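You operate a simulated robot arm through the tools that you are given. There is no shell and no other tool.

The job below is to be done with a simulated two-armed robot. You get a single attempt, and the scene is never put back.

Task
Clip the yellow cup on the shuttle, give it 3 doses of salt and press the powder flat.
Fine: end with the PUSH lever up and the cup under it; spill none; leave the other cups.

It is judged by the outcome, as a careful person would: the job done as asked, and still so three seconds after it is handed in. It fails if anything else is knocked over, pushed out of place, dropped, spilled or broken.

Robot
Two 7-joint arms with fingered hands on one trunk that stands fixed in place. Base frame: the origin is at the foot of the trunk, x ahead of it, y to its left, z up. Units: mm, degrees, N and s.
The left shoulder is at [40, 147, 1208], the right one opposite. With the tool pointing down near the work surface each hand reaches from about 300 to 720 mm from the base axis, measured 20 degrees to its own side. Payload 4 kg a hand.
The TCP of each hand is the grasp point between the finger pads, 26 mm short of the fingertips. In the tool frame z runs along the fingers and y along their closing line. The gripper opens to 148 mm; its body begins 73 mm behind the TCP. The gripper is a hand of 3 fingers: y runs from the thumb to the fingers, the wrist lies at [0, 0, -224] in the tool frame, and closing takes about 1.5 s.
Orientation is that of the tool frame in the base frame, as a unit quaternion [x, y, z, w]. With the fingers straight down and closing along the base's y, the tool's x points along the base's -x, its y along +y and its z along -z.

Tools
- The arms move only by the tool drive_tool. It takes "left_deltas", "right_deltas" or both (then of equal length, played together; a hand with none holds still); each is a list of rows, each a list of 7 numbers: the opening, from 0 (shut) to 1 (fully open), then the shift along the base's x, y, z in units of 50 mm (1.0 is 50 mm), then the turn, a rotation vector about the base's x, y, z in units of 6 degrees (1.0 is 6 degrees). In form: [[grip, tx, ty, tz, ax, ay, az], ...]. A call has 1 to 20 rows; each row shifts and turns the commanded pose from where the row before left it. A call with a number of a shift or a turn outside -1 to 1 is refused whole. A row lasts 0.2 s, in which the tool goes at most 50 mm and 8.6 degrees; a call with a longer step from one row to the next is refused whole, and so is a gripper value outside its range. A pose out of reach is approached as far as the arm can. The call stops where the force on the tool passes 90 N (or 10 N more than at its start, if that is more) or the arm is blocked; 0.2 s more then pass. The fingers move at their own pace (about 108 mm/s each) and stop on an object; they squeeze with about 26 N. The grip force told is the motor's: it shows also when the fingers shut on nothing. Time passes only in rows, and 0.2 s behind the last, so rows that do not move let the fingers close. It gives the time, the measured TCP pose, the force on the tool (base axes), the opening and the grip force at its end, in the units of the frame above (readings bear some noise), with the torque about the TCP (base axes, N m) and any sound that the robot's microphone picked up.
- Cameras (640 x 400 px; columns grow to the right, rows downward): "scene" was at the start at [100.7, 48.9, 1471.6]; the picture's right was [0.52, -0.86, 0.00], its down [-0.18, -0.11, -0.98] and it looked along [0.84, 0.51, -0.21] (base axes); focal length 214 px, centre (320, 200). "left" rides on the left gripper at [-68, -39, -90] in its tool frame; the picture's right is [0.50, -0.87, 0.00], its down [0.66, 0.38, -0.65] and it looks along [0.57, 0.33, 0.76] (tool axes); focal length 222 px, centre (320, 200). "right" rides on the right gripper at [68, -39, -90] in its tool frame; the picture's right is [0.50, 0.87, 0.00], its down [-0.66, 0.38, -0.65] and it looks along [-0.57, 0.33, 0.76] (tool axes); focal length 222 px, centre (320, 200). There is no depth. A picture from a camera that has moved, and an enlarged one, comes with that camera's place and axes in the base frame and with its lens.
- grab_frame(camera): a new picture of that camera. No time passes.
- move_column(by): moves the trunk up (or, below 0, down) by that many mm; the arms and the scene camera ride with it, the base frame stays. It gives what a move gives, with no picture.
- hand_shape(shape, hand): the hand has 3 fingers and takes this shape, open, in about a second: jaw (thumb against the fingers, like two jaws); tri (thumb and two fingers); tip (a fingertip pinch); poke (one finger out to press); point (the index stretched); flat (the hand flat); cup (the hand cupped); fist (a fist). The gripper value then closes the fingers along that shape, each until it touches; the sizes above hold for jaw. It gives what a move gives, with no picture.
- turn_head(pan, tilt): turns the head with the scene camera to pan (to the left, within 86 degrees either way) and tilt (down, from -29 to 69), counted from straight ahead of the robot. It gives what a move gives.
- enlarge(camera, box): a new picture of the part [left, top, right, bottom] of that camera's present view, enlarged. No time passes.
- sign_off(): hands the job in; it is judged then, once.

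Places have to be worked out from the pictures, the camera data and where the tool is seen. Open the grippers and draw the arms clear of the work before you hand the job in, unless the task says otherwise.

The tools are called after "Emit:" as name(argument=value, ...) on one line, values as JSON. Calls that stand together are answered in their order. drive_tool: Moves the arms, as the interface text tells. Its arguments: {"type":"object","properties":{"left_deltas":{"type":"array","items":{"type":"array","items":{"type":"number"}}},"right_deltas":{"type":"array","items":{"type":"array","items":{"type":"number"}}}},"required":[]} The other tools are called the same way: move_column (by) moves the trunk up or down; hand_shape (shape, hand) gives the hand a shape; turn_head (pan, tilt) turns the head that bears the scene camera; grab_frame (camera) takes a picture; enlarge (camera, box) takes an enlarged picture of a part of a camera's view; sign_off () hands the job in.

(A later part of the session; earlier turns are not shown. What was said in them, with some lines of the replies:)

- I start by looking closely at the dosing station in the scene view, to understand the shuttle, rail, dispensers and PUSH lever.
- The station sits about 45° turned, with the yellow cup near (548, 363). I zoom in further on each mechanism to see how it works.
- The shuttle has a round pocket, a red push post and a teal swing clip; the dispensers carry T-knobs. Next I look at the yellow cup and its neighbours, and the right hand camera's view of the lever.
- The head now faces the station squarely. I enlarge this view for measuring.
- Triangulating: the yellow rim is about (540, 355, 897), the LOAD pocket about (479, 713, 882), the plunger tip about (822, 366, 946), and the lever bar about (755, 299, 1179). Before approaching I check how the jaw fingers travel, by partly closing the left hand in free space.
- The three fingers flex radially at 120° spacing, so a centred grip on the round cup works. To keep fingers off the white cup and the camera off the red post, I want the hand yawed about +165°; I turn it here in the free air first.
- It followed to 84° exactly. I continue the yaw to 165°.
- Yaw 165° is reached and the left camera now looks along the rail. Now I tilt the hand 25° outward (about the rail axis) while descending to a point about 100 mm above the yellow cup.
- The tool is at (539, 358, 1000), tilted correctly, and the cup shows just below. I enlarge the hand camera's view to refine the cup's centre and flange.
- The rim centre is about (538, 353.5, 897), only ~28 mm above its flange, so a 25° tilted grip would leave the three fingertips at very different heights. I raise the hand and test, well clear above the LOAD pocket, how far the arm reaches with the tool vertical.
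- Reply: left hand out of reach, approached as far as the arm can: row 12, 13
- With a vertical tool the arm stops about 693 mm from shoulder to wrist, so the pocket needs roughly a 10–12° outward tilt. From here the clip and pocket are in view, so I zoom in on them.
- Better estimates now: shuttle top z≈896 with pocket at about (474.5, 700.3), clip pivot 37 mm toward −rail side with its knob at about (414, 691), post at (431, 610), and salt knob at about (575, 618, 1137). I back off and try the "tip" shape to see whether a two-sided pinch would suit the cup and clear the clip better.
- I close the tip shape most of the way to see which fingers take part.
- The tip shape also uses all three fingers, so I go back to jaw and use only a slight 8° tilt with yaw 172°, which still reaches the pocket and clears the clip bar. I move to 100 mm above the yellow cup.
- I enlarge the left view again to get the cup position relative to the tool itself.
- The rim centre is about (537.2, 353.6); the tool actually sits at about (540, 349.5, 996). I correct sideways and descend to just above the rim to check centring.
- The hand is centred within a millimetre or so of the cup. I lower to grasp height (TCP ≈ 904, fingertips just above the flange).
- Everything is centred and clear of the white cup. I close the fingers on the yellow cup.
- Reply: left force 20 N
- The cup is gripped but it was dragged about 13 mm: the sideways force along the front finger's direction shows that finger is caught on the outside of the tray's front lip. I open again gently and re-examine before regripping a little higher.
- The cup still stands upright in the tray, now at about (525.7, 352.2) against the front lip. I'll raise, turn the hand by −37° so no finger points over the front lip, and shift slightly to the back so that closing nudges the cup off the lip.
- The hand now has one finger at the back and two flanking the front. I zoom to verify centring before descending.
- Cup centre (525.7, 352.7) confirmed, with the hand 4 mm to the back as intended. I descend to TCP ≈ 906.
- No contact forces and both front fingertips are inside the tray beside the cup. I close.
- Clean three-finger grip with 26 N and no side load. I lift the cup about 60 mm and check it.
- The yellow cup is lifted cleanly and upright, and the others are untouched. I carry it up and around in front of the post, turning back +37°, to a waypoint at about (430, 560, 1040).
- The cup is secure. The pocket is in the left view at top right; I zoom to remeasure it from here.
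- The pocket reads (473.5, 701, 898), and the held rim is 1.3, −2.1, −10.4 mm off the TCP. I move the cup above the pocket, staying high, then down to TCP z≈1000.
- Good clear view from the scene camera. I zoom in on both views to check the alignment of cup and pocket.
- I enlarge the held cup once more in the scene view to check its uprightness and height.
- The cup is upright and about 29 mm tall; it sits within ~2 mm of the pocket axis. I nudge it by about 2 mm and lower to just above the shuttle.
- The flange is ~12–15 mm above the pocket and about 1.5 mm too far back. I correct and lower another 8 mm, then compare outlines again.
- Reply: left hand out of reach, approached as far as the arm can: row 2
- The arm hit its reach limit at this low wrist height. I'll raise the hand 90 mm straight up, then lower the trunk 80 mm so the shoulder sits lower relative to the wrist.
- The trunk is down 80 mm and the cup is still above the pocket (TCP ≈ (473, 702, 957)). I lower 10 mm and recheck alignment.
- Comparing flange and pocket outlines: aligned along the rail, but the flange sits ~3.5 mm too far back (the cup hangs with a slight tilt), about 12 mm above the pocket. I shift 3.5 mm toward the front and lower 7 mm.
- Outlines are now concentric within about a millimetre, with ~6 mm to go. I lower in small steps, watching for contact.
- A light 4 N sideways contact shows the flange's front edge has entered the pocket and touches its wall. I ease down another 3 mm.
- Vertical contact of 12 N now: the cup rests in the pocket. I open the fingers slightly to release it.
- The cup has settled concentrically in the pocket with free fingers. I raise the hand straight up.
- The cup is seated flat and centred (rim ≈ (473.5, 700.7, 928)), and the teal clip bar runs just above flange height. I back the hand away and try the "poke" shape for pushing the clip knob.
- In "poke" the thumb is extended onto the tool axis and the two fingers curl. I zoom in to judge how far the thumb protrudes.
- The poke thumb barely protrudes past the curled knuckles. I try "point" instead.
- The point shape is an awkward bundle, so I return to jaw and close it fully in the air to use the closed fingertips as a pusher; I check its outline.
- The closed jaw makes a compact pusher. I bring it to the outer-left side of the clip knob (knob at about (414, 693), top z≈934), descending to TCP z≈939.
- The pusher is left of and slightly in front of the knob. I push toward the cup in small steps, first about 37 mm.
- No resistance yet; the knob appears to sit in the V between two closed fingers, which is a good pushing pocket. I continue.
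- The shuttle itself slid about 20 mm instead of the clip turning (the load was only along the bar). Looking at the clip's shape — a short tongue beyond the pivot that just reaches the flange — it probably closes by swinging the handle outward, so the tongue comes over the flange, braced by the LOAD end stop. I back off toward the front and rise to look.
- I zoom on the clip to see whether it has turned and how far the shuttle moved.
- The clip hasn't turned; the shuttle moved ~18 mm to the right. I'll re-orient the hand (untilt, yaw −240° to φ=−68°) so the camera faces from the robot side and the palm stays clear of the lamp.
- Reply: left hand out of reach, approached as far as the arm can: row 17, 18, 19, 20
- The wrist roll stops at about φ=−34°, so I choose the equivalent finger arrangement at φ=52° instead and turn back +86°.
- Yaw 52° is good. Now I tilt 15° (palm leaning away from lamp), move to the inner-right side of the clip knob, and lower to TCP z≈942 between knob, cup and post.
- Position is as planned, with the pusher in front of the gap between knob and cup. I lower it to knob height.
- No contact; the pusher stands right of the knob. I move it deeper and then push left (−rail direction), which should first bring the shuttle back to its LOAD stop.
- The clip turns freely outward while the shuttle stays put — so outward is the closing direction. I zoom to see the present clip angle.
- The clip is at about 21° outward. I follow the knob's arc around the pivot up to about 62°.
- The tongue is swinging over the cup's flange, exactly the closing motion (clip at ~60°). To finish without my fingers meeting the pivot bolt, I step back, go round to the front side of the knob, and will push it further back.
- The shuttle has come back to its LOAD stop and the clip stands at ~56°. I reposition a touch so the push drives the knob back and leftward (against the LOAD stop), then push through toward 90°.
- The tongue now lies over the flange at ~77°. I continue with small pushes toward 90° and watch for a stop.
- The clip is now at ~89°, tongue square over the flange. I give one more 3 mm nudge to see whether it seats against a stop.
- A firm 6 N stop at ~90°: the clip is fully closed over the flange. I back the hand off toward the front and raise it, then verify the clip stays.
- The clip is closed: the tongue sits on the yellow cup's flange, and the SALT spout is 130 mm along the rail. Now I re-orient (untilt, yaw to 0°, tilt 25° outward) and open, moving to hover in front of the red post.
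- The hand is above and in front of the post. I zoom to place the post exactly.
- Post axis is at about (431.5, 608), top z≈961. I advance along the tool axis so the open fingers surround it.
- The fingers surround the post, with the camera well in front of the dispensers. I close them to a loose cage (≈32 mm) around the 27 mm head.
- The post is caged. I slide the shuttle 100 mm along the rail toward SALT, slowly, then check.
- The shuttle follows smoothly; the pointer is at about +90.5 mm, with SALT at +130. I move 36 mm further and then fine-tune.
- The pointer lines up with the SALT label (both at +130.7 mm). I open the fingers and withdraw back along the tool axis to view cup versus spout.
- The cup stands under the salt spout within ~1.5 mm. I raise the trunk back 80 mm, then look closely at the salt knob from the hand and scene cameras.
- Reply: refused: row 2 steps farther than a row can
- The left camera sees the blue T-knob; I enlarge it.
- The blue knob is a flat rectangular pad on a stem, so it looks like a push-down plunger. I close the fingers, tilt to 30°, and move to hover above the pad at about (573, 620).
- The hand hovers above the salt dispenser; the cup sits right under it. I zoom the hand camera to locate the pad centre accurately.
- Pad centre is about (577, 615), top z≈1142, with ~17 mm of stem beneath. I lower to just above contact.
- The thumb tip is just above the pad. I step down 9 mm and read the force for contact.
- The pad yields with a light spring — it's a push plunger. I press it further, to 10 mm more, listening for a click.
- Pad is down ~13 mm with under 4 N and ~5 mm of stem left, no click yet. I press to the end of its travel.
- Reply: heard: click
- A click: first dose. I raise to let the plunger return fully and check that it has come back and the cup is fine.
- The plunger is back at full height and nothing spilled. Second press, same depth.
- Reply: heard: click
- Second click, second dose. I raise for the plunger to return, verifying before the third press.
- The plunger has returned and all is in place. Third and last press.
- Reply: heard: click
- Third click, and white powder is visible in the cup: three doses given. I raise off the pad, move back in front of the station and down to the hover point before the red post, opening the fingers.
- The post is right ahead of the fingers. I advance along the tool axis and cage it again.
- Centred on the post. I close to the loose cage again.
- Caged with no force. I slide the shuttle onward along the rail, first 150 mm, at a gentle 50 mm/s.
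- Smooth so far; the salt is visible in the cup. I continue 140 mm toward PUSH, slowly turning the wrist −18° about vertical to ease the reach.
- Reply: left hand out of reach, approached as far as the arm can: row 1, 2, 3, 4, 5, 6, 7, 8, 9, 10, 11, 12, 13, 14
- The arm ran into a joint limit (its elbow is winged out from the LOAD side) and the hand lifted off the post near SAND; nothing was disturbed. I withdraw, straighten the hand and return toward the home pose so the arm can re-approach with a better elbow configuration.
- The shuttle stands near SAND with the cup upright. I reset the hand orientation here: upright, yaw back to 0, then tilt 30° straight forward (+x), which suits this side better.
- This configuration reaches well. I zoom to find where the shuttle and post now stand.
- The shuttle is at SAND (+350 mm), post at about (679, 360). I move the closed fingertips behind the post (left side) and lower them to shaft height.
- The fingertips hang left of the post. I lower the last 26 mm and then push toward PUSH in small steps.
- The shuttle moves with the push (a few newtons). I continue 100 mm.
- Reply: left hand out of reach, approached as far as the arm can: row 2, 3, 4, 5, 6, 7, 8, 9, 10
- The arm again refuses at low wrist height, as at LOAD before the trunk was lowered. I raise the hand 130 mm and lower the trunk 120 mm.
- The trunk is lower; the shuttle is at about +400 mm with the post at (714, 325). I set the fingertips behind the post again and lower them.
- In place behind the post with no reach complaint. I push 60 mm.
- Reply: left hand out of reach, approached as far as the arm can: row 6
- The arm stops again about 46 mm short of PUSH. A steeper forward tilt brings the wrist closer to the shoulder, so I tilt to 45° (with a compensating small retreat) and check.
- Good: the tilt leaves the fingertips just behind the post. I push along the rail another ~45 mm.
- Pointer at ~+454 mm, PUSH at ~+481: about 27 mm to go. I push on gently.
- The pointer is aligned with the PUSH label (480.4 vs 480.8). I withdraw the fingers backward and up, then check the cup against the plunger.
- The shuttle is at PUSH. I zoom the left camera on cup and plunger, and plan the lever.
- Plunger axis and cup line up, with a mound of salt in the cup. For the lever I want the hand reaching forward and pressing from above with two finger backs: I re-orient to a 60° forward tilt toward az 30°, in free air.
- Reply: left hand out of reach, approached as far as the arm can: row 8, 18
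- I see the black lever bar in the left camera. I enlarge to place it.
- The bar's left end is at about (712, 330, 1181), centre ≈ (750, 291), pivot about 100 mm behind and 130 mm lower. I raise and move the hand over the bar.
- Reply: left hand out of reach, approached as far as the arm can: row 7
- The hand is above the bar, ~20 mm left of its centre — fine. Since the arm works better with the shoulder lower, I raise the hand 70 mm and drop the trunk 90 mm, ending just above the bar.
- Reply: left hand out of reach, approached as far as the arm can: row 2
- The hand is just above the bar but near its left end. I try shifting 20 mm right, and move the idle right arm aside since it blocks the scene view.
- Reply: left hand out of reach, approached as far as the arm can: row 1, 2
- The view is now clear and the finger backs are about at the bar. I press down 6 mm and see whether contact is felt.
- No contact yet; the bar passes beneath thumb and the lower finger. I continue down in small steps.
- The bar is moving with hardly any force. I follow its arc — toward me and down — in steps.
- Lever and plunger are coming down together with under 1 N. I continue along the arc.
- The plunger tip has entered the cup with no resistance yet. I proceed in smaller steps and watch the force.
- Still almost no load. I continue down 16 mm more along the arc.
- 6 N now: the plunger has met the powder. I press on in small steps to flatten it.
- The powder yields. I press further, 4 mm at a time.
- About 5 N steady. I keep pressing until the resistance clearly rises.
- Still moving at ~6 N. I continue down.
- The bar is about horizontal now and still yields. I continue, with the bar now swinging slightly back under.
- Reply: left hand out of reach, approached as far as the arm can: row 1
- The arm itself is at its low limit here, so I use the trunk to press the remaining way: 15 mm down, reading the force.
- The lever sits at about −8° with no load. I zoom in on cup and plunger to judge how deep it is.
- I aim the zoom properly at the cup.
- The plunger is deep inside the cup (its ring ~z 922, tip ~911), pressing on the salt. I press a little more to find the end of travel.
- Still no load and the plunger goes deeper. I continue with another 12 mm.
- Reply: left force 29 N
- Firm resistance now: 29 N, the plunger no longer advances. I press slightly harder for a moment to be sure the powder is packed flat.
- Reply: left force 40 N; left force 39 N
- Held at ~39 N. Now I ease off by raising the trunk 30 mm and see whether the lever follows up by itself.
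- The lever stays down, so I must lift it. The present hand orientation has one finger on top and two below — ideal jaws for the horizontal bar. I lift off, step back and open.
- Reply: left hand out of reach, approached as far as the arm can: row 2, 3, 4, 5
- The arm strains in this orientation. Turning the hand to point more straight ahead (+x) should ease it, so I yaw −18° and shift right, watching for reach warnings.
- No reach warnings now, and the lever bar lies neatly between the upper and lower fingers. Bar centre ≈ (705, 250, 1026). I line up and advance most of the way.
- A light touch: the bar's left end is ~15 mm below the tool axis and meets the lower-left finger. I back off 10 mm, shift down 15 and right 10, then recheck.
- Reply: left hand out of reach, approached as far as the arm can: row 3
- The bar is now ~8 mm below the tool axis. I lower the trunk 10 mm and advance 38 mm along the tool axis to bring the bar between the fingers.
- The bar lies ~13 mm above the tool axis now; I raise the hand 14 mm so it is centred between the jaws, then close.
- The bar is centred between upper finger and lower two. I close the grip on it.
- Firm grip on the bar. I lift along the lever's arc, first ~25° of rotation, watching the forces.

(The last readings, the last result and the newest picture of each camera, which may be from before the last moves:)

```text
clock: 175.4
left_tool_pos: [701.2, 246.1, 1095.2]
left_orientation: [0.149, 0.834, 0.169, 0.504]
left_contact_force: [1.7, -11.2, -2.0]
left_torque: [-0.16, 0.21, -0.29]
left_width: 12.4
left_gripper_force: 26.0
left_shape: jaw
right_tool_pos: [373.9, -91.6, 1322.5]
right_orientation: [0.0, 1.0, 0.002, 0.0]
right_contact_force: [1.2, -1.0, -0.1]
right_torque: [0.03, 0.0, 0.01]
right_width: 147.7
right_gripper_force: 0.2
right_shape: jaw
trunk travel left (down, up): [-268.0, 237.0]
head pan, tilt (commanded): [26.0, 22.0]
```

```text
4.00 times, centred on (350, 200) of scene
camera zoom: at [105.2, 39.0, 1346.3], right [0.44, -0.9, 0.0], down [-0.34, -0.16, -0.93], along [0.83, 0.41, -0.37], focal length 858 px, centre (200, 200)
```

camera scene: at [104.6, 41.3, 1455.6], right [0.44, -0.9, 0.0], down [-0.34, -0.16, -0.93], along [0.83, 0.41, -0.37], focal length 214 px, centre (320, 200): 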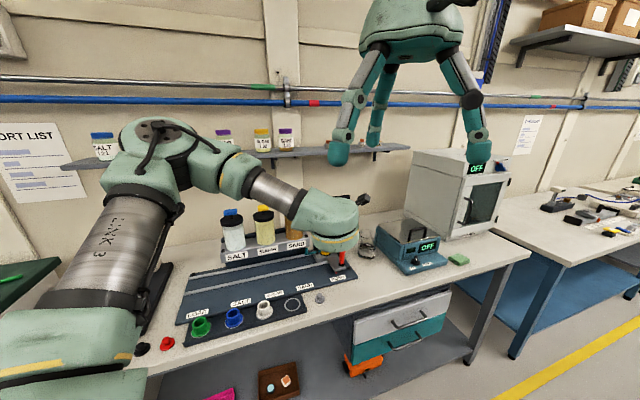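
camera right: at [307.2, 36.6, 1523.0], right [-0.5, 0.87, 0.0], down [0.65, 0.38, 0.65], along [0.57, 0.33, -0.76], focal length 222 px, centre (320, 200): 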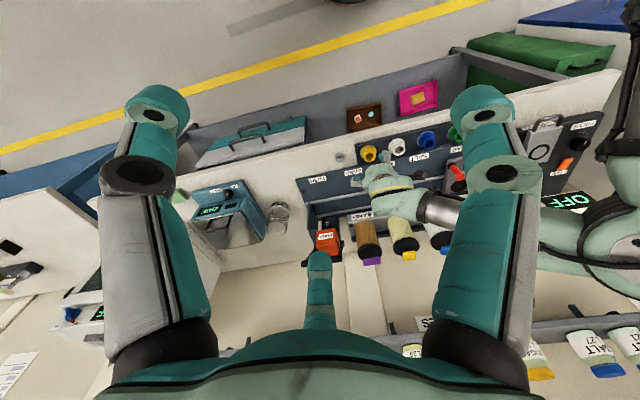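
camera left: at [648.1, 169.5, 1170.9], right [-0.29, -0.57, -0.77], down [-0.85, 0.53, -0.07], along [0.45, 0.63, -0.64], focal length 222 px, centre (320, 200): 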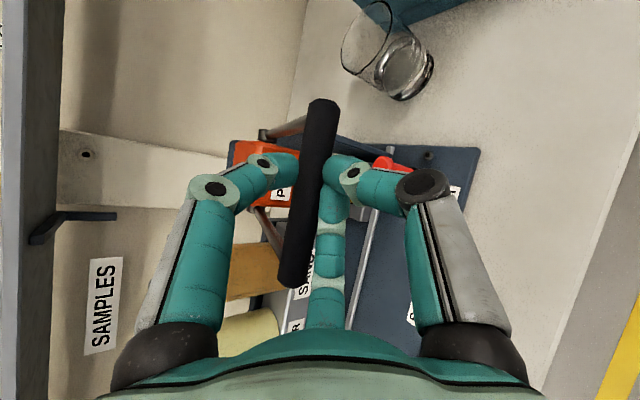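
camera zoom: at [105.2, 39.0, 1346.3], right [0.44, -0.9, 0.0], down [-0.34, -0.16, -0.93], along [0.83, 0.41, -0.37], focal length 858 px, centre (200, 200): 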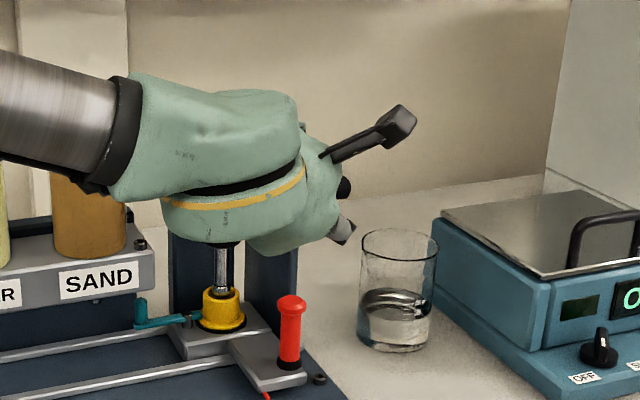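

The lever and plunger are rising with the hand. I continue along the arc, with a small rightward correction for the side load.

Emit:
drive_tool(left_deltas=[[0, 0.07, 0.03, 0.219, 0, 0, 0], [0, 0.07, 0.03, 0.219, 0, 0, 0], [0, 0.072, 0.072, 0.207, 0, 0, 0], [0, 0.072, 0.072, 0.207, 0, 0, 0], [0, 0, 0, 0, 0, 0, 0]])

Emit:
enlarge(camera="scene", box=[310, 130, 390, 230])

Emit:
grab_frame(camera="left")

```text
clock: 176.6
left_tool_pos: [711.0, 257.6, 1139.0]
left_orientation: [0.146, 0.833, 0.17, 0.505]
left_contact_force: [-5.4, -9.6, 2.0]
left_torque: [-0.13, 0.27, -0.38]
left_width: 12.4
left_gripper_force: 25.7
left_shape: jaw
right_tool_pos: [370.6, -92.6, 1322.1]
right_orientation: [0.0, 1.0, 0.002, 0.001]
right_contact_force: [0.6, 0.5, 0.8]
right_torque: [0.0, -0.03, 0.01]
right_width: 147.9
right_gripper_force: 0.1
right_shape: jaw
trunk travel left (down, up): [-268.0, 237.0]
head pan, tilt (commanded): [26.0, 22.0]
```

```text
4.00 times, centred on (350, 180) of scene
camera zoom: at [102.8, 39.0, 1346.5], right [0.44, -0.9, 0.0], down [-0.34, -0.16, -0.93], along [0.83, 0.41, -0.37], focal length 858 px, centre (200, 280)
```

zoom: 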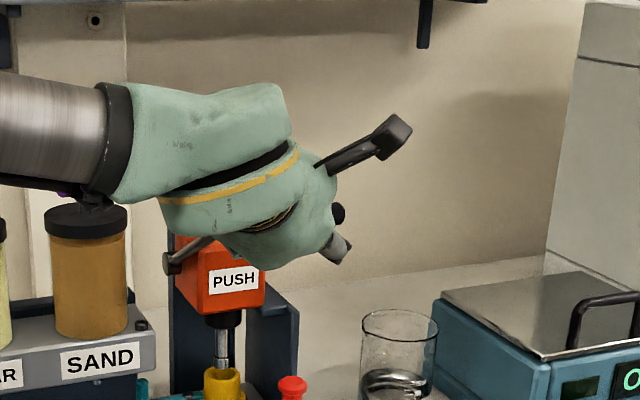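

```text
taken
camera left: at [659.8, 180.0, 1213.9], right [-0.29, -0.57, -0.77], down [-0.85, 0.53, -0.07], along [0.45, 0.63, -0.64], focal length 222 px, centre (320, 200)
```

left: 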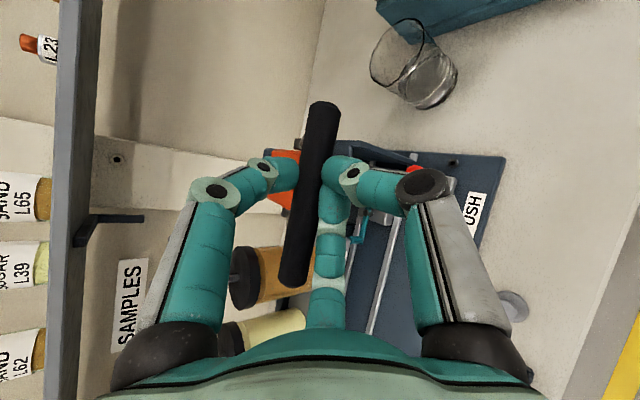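

About 30° lever angle; forces stay modest. I continue up along the arc.

Emit:
drive_tool(left_deltas=[[0, 0.091, 0.091, 0.191, 0, 0, 0], [0, 0.091, 0.091, 0.191, 0, 0, 0], [0, 0.109, 0.109, 0.171, 0, 0, 0], [0, 0.109, 0.109, 0.171, 0, 0, 0], [0, 0, 0, 0, 0, 0, 0]])

Emit:
enlarge(camera="scene", box=[310, 130, 390, 230])

Emit:
grab_frame(camera="left")

```text
clock: 177.8
left_tool_pos: [731.4, 274.3, 1177.6]
left_orientation: [0.148, 0.833, 0.17, 0.506]
left_contact_force: [-3.3, -13.2, 8.7]
left_torque: [-0.15, 0.06, -0.46]
left_width: 12.4
left_gripper_force: 26.4
left_shape: jaw
right_tool_pos: [369.9, -93.1, 1322.3]
right_orientation: [0.0, 1.0, 0.002, 0.0]
right_contact_force: [0.1, -0.2, -0.4]
right_torque: [-0.01, 0.01, 0.01]
right_width: 148.0
right_gripper_force: 0.0
right_shape: jaw
trunk travel left (down, up): [-268.0, 237.0]
head pan, tilt (commanded): [26.0, 22.0]
```

```text
4.00 times, centred on (350, 180) of scene
camera zoom: at [102.1, 37.7, 1346.6], right [0.44, -0.9, 0.0], down [-0.34, -0.16, -0.93], along [0.83, 0.41, -0.37], focal length 858 px, centre (200, 280)
```

zoom: 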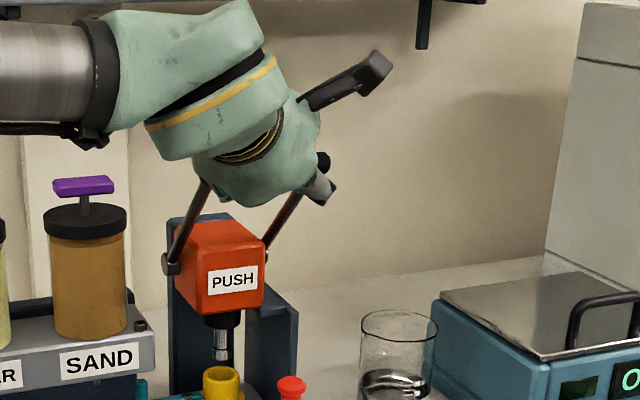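

```text
taken
camera left: at [678.4, 199.1, 1251.9], right [-0.29, -0.57, -0.77], down [-0.85, 0.53, -0.07], along [0.45, 0.63, -0.63], focal length 222 px, centre (320, 200)
```

left: 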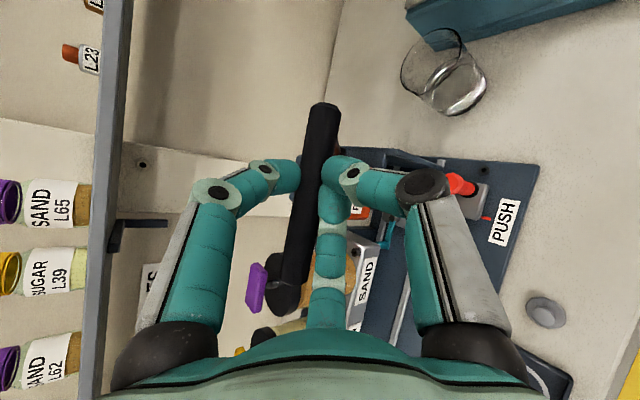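

The plunger has left the cup; the lever is at ~46°. I bring it the last bit to its original upper position.

Emit:
drive_tool(left_deltas=[[0, 0.092, 0.092, 0.113, 0, 0, 0], [0, 0.092, 0.092, 0.113, 0, 0, 0], [0, 0, 0, 0, 0, 0, 0], [0, 0, 0, 0, 0, 0, 0]])

Emit:
enlarge(camera="scene", box=[310, 130, 390, 230])

Emit:
grab_frame(camera="left")

```text
clock: 178.8
left_tool_pos: [738.0, 282.1, 1187.4]
left_orientation: [0.149, 0.833, 0.169, 0.505]
left_contact_force: [-14.0, -18.8, 5.5]
left_torque: [-0.2, 0.24, -0.7]
left_width: 12.8
left_gripper_force: 26.0
left_shape: jaw
right_tool_pos: [368.1, -94.7, 1323.1]
right_orientation: [0.0, 1.0, 0.002, 0.002]
right_contact_force: [-0.1, -0.3, 0.5]
right_torque: [0.0, -0.02, 0.02]
right_width: 148.0
right_gripper_force: 0.1
right_shape: jaw
trunk travel left (down, up): [-268.0, 237.0]
head pan, tilt (commanded): [26.0, 22.0]
```

```text
4.00 times, centred on (350, 180) of scene
camera zoom: at [100.4, 36.5, 1346.7], right [0.44, -0.9, 0.0], down [-0.33, -0.16, -0.93], along [0.83, 0.41, -0.37], focal length 858 px, centre (200, 280)
```

zoom: 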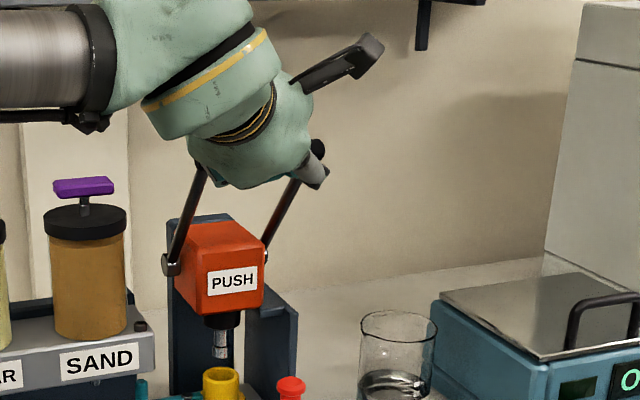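

```text
taken
camera left: at [685.7, 206.6, 1262.5], right [-0.29, -0.57, -0.77], down [-0.85, 0.53, -0.07], along [0.45, 0.63, -0.63], focal length 222 px, centre (320, 200)
```

left: 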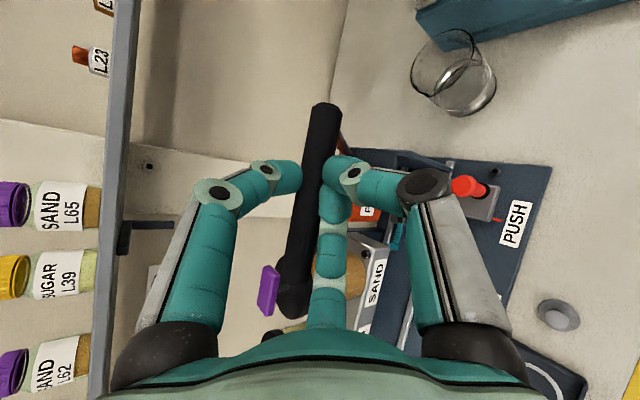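

The lever meets its upper stop (~23 N resisting), just as it stood originally. I relax the push slightly and open the fingers.

Emit:
drive_tool(left_deltas=[[0, -0.03, -0.03, -0.01, 0, 0, 0], [0.2, 0, 0, 0, 0, 0, 0], [0.35, 0, 0, 0, 0, 0, 0], [0.5, 0, 0, 0, 0, 0, 0], [0.55, 0, 0, 0, 0, 0, 0], [0.55, 0, 0, 0, 0, 0, 0]])

Emit:
enlarge(camera="scene", box=[310, 130, 390, 230])

Emit:
grab_frame(camera="left")

```text
clock: 180.2
left_tool_pos: [740.6, 286.7, 1184.1]
left_orientation: [0.146, 0.834, 0.169, 0.504]
left_contact_force: [0.5, -0.5, -1.0]
left_torque: [-0.08, 0.01, 0.02]
left_width: 80.7
left_gripper_force: 0.1
left_shape: jaw
right_tool_pos: [372.3, -90.0, 1322.5]
right_orientation: [0.0, 1.0, 0.001, -0.001]
right_contact_force: [-0.1, -0.6, 0.3]
right_torque: [0.0, -0.01, -0.04]
right_width: 147.9
right_gripper_force: 0.0
right_shape: jaw
trunk travel left (down, up): [-268.0, 237.0]
head pan, tilt (commanded): [26.0, 22.0]
```

```text
4.00 times, centred on (350, 180) of scene
camera zoom: at [104.5, 40.7, 1346.3], right [0.44, -0.9, 0.0], down [-0.34, -0.16, -0.93], along [0.83, 0.41, -0.37], focal length 858 px, centre (200, 280)
```

zoom: 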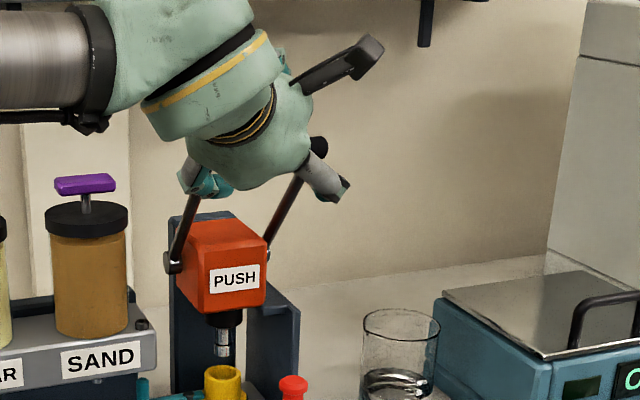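

```text
taken
camera left: at [688.5, 210.6, 1259.0], right [-0.29, -0.57, -0.77], down [-0.85, 0.52, -0.07], along [0.44, 0.63, -0.64], focal length 222 px, centre (320, 200)
```

left: 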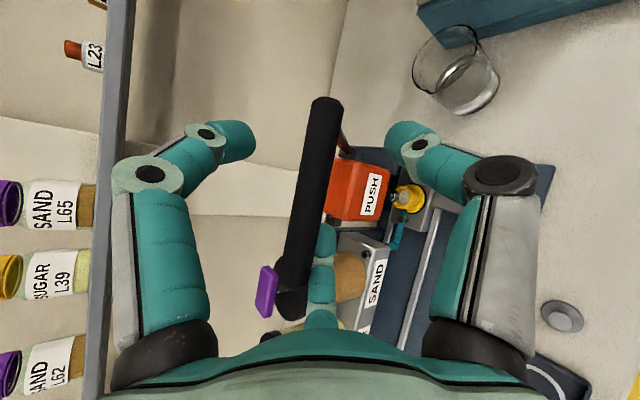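

The lever holds up by itself and the grip is free. I retreat straight back along the tool axis.

Emit:
drive_tool(left_deltas=[[0.6, -0.27, -0.04, 0.13, 0, 0, 0], [0.6, -0.45, -0.066, 0.215, 0, 0, 0], [0.6, -0.63, -0.093, 0.302, 0, 0, 0], [0.6, -0.8, -0.12, 0.386, 0, 0, 0], [0.6, -0.8, -0.12, 0.2, 0, 0, 0], [0.6, 0, 0, 0, 0, 0, 0]])

Emit:
grab_frame(camera="left")

Emit:
grab_frame(camera="scene")

```text
clock: 181.6
left_tool_pos: [594.3, 265.3, 1242.9]
left_orientation: [0.147, 0.834, 0.168, 0.504]
left_contact_force: [0.2, -0.5, 0.6]
left_torque: [-0.02, 0.01, 0.01]
left_width: 88.5
left_gripper_force: 0.0
left_shape: jaw
right_tool_pos: [373.8, -90.0, 1321.8]
right_orientation: [0.0, 1.0, 0.001, 0.001]
right_contact_force: [0.3, -0.7, -0.3]
right_torque: [0.02, 0.02, -0.03]
right_width: 147.7
right_gripper_force: 0.1
right_shape: jaw
trunk travel left (down, up): [-268.0, 237.0]
head pan, tilt (commanded): [26.0, 22.0]
```

```text
taken
camera left: at [541.5, 189.4, 1318.0], right [-0.29, -0.57, -0.77], down [-0.85, 0.53, -0.07], along [0.44, 0.63, -0.64], focal length 222 px, centre (320, 200)
```

left: 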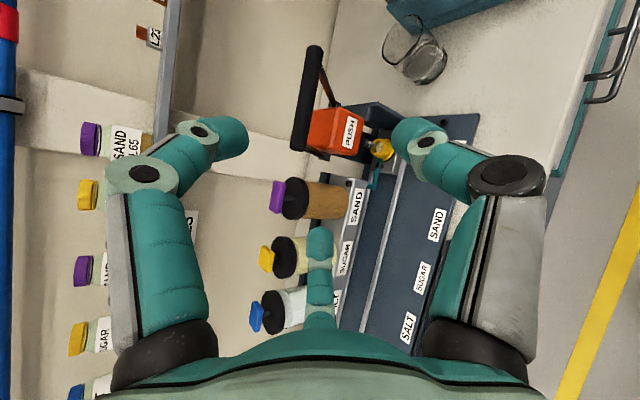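

```text
taken
camera scene: at [105.5, 41.4, 1346.1], right [0.44, -0.9, 0.0], down [-0.34, -0.16, -0.93], along [0.83, 0.41, -0.38], focal length 214 px, centre (320, 200)
```

scene: 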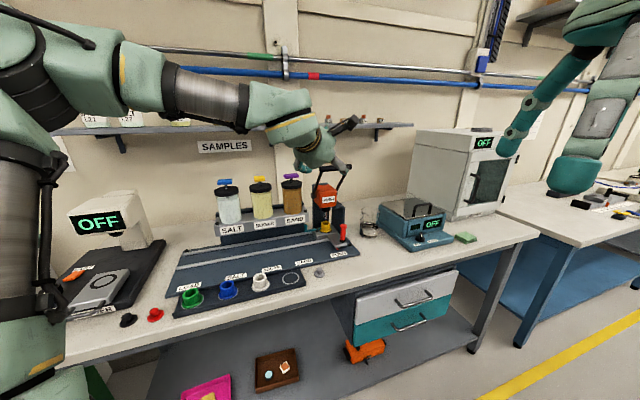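

The lever is up and the hand is clear. I inspect the lever, cup and powder closely.

Emit:
enlarge(camera="left", box=[350, 120, 430, 180])

Emit:
enlarge(camera="scene", box=[295, 160, 365, 260])

Emit:
enlarge(camera="left", box=[270, 30, 480, 180])

```text
6.67 times, centred on (390, 150) of left
camera zoom: at [541.5, 189.4, 1318.0], right [-0.29, -0.57, -0.77], down [-0.85, 0.53, -0.07], along [0.44, 0.63, -0.64], focal length 1481 px, centre (-147, 533)
```

zoom: 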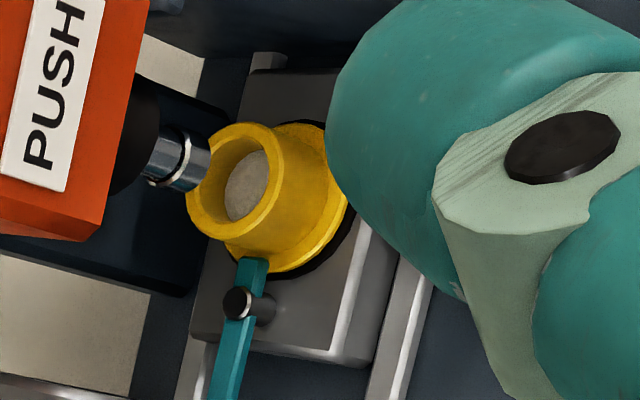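

```text
4.00 times, centred on (330, 210) of scene
camera zoom: at [105.5, 41.4, 1346.1], right [0.44, -0.9, 0.0], down [-0.34, -0.16, -0.93], along [0.83, 0.41, -0.38], focal length 858 px, centre (280, 160)
```

zoom: 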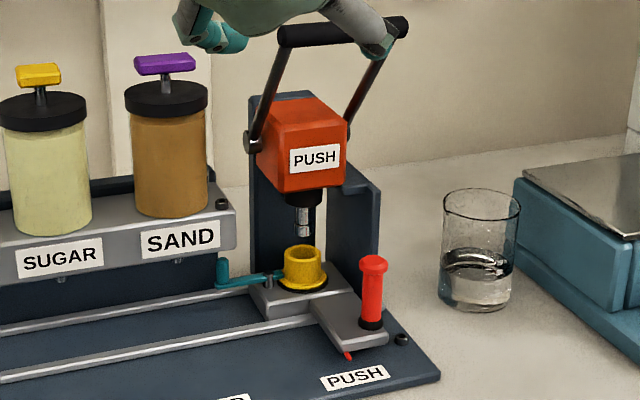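

```text
2.67 times, centred on (375, 105) of left
camera zoom: at [541.5, 189.4, 1318.0], right [-0.29, -0.57, -0.77], down [-0.85, 0.53, -0.07], along [0.44, 0.63, -0.64], focal length 592 px, centre (173, 453)
```

zoom: 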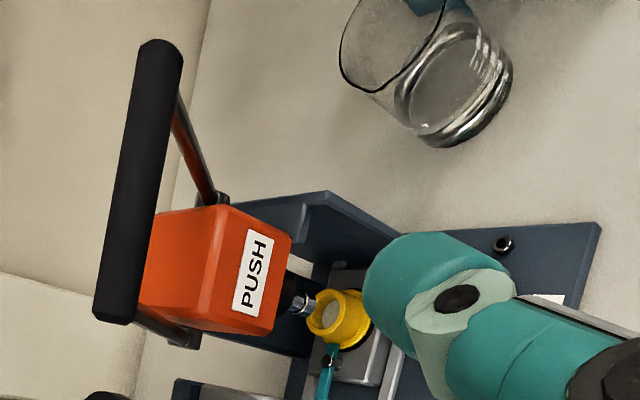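

The salt surface is flat, the lever is up with the plunger at its original height, and the cup sits under it, still clipped. I draw the left arm well clear with the hand open.

Emit:
drive_tool(left_deltas=[[0.8, -0.7, 0.05, 0.35, 0, 0, 0], [1, -0.78, 0.05, 0.35, 0, 0, 0], [1, -0.78, 0.05, 0.35, 0, 0, 0], [1, -0.78, 0.05, 0.35, 0, 0, 0], [1, -0.7, 0.05, 0.35, 0, 0, 0], [1, 0, 0, 0, 0, 0, 0], [1, 0, 0, 0, 0, 0, 0]])

Emit:
turn_head(pan=38, tilt=32)

Emit:
grab_frame(camera="scene")

```text
clock: 183.2
left_tool_pos: [406.4, 274.3, 1332.0]
left_orientation: [0.147, 0.834, 0.169, 0.504]
left_contact_force: [0.8, 0.1, -0.3]
left_torque: [-0.02, 0.0, 0.03]
left_width: 148.0
left_gripper_force: 0.0
left_shape: jaw
right_tool_pos: [371.6, -89.6, 1322.1]
right_orientation: [0.0, 1.0, 0.002, -0.001]
right_contact_force: [-0.2, 0.3, 0.6]
right_torque: [0.0, 0.0, -0.02]
right_width: 147.9
right_gripper_force: 0.1
right_shape: jaw
trunk travel left (down, up): [-268.0, 237.0]
head pan, tilt (commanded): [26.0, 22.0]
```

```text
clock: 184.0
left_tool_pos: [407.0, 274.4, 1332.4]
left_orientation: [0.148, 0.834, 0.169, 0.504]
left_contact_force: [0.4, -0.5, -0.4]
left_torque: [-0.03, 0.01, 0.0]
left_width: 148.0
left_gripper_force: 0.1
left_shape: jaw
right_tool_pos: [371.5, -90.2, 1322.4]
right_orientation: [-0.001, 1.0, 0.0, 0.0]
right_contact_force: [0.1, 1.1, 0.1]
right_torque: [0.01, -0.05, 0.02]
right_width: 148.0
right_gripper_force: 0.1
right_shape: jaw
trunk travel left (down, up): [-268.0, 237.0]
head pan, tilt (commanded): [38.0, 32.0]
```

```text
taken
camera scene: at [91.4, 55.6, 1330.4], right [0.62, -0.79, 0.0], down [-0.42, -0.33, -0.85], along [0.67, 0.52, -0.53], focal length 214 px, centre (320, 200)
```

scene: 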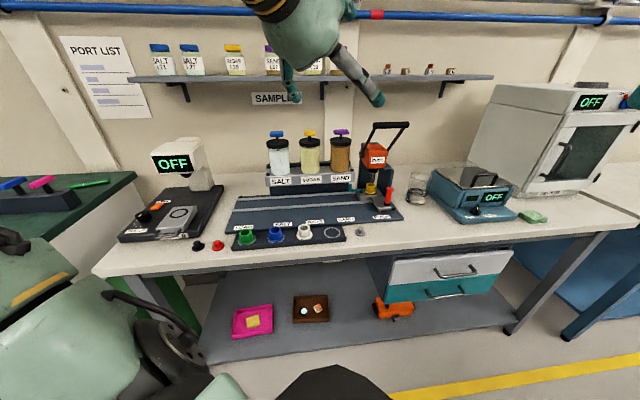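

I check the whole station once more: lever, cup, clip, pointer, other cups, and any spill.

Emit:
enlarge(camera="scene", box=[220, 115, 440, 255])

Emit:
enlarge(camera="scene", box=[345, 155, 415, 225])

Emit:
enlarge(camera="scene", box=[230, 180, 370, 250])

```text
2.86 times, centred on (330, 185) of scene
camera zoom: at [91.4, 55.6, 1330.4], right [0.62, -0.79, 0.0], down [-0.42, -0.33, -0.85], along [0.67, 0.52, -0.53], focal length 613 px, centre (291, 243)
```

zoom: 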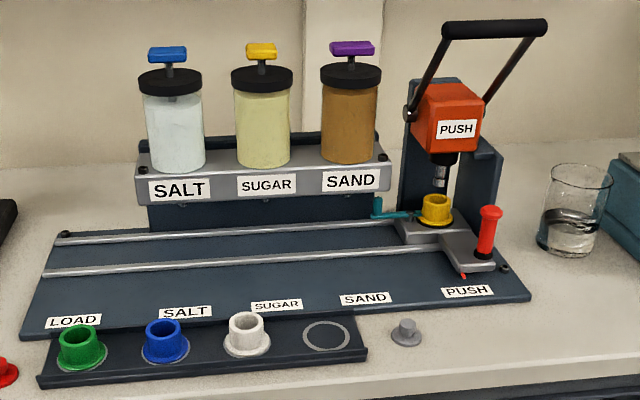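

```text
5.71 times, centred on (380, 190) of scene
camera zoom: at [91.4, 55.6, 1330.4], right [0.62, -0.79, 0.0], down [-0.42, -0.33, -0.85], along [0.67, 0.52, -0.53], focal length 1226 px, centre (-23, 257)
```

zoom: 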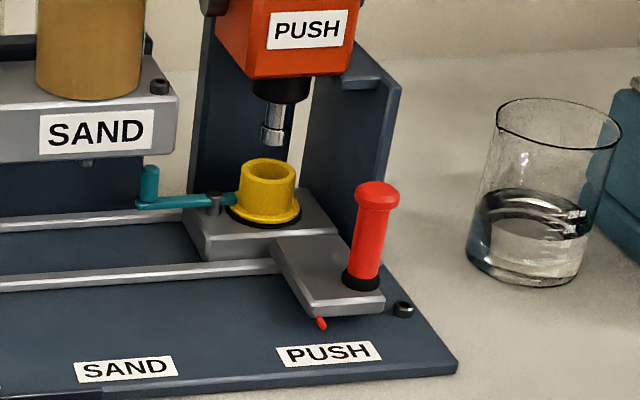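

```text
4.57 times, centred on (300, 215) of scene
camera zoom: at [91.4, 55.6, 1330.4], right [0.62, -0.79, 0.0], down [-0.42, -0.33, -0.85], along [0.67, 0.52, -0.53], focal length 980 px, centre (411, 131)
```

zoom: 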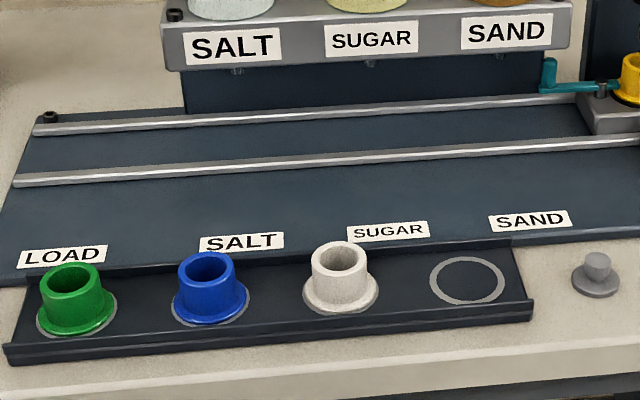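

Everything is as asked:
- The yellow cup is clipped on the shuttle under the plunger.
- The salt is pressed flat.
- The PUSH lever is up and holding.
- The pointer is at PUSH.
- The green, blue and white cups are untouched.
- Nothing is spilled.
- Both hands are open and clear.

I hand the job in.

Emit:
sign_off()

```text
The job is handed in.
```

The job is handed in. The yellow cup is clipped on the shuttle, holds three doses of salt, and the powder is pressed flat.

- **Doses:** each of the three presses on the salt plunger gave a click, and salt was visible in the cup afterwards.
- **Pressing:** I pulled the PUSH lever down until it held firm at about 39 N. The salt surface looks flat in the last pictures.
- **End state:** the lever is up against its stop and stayed there in the last pictures. The shuttle pointer is on the PUSH label, with the cup under the plunger.
- **Spills and other cups:** I saw no spilled salt, and the green, blue and white cups look untouched.
- **First grip:** my first try at the yellow cup pushed it about 13 mm sideways in the tray. It stayed upright, and I regripped it and lifted it out cleanly.

Both hands are open and clear of the work.
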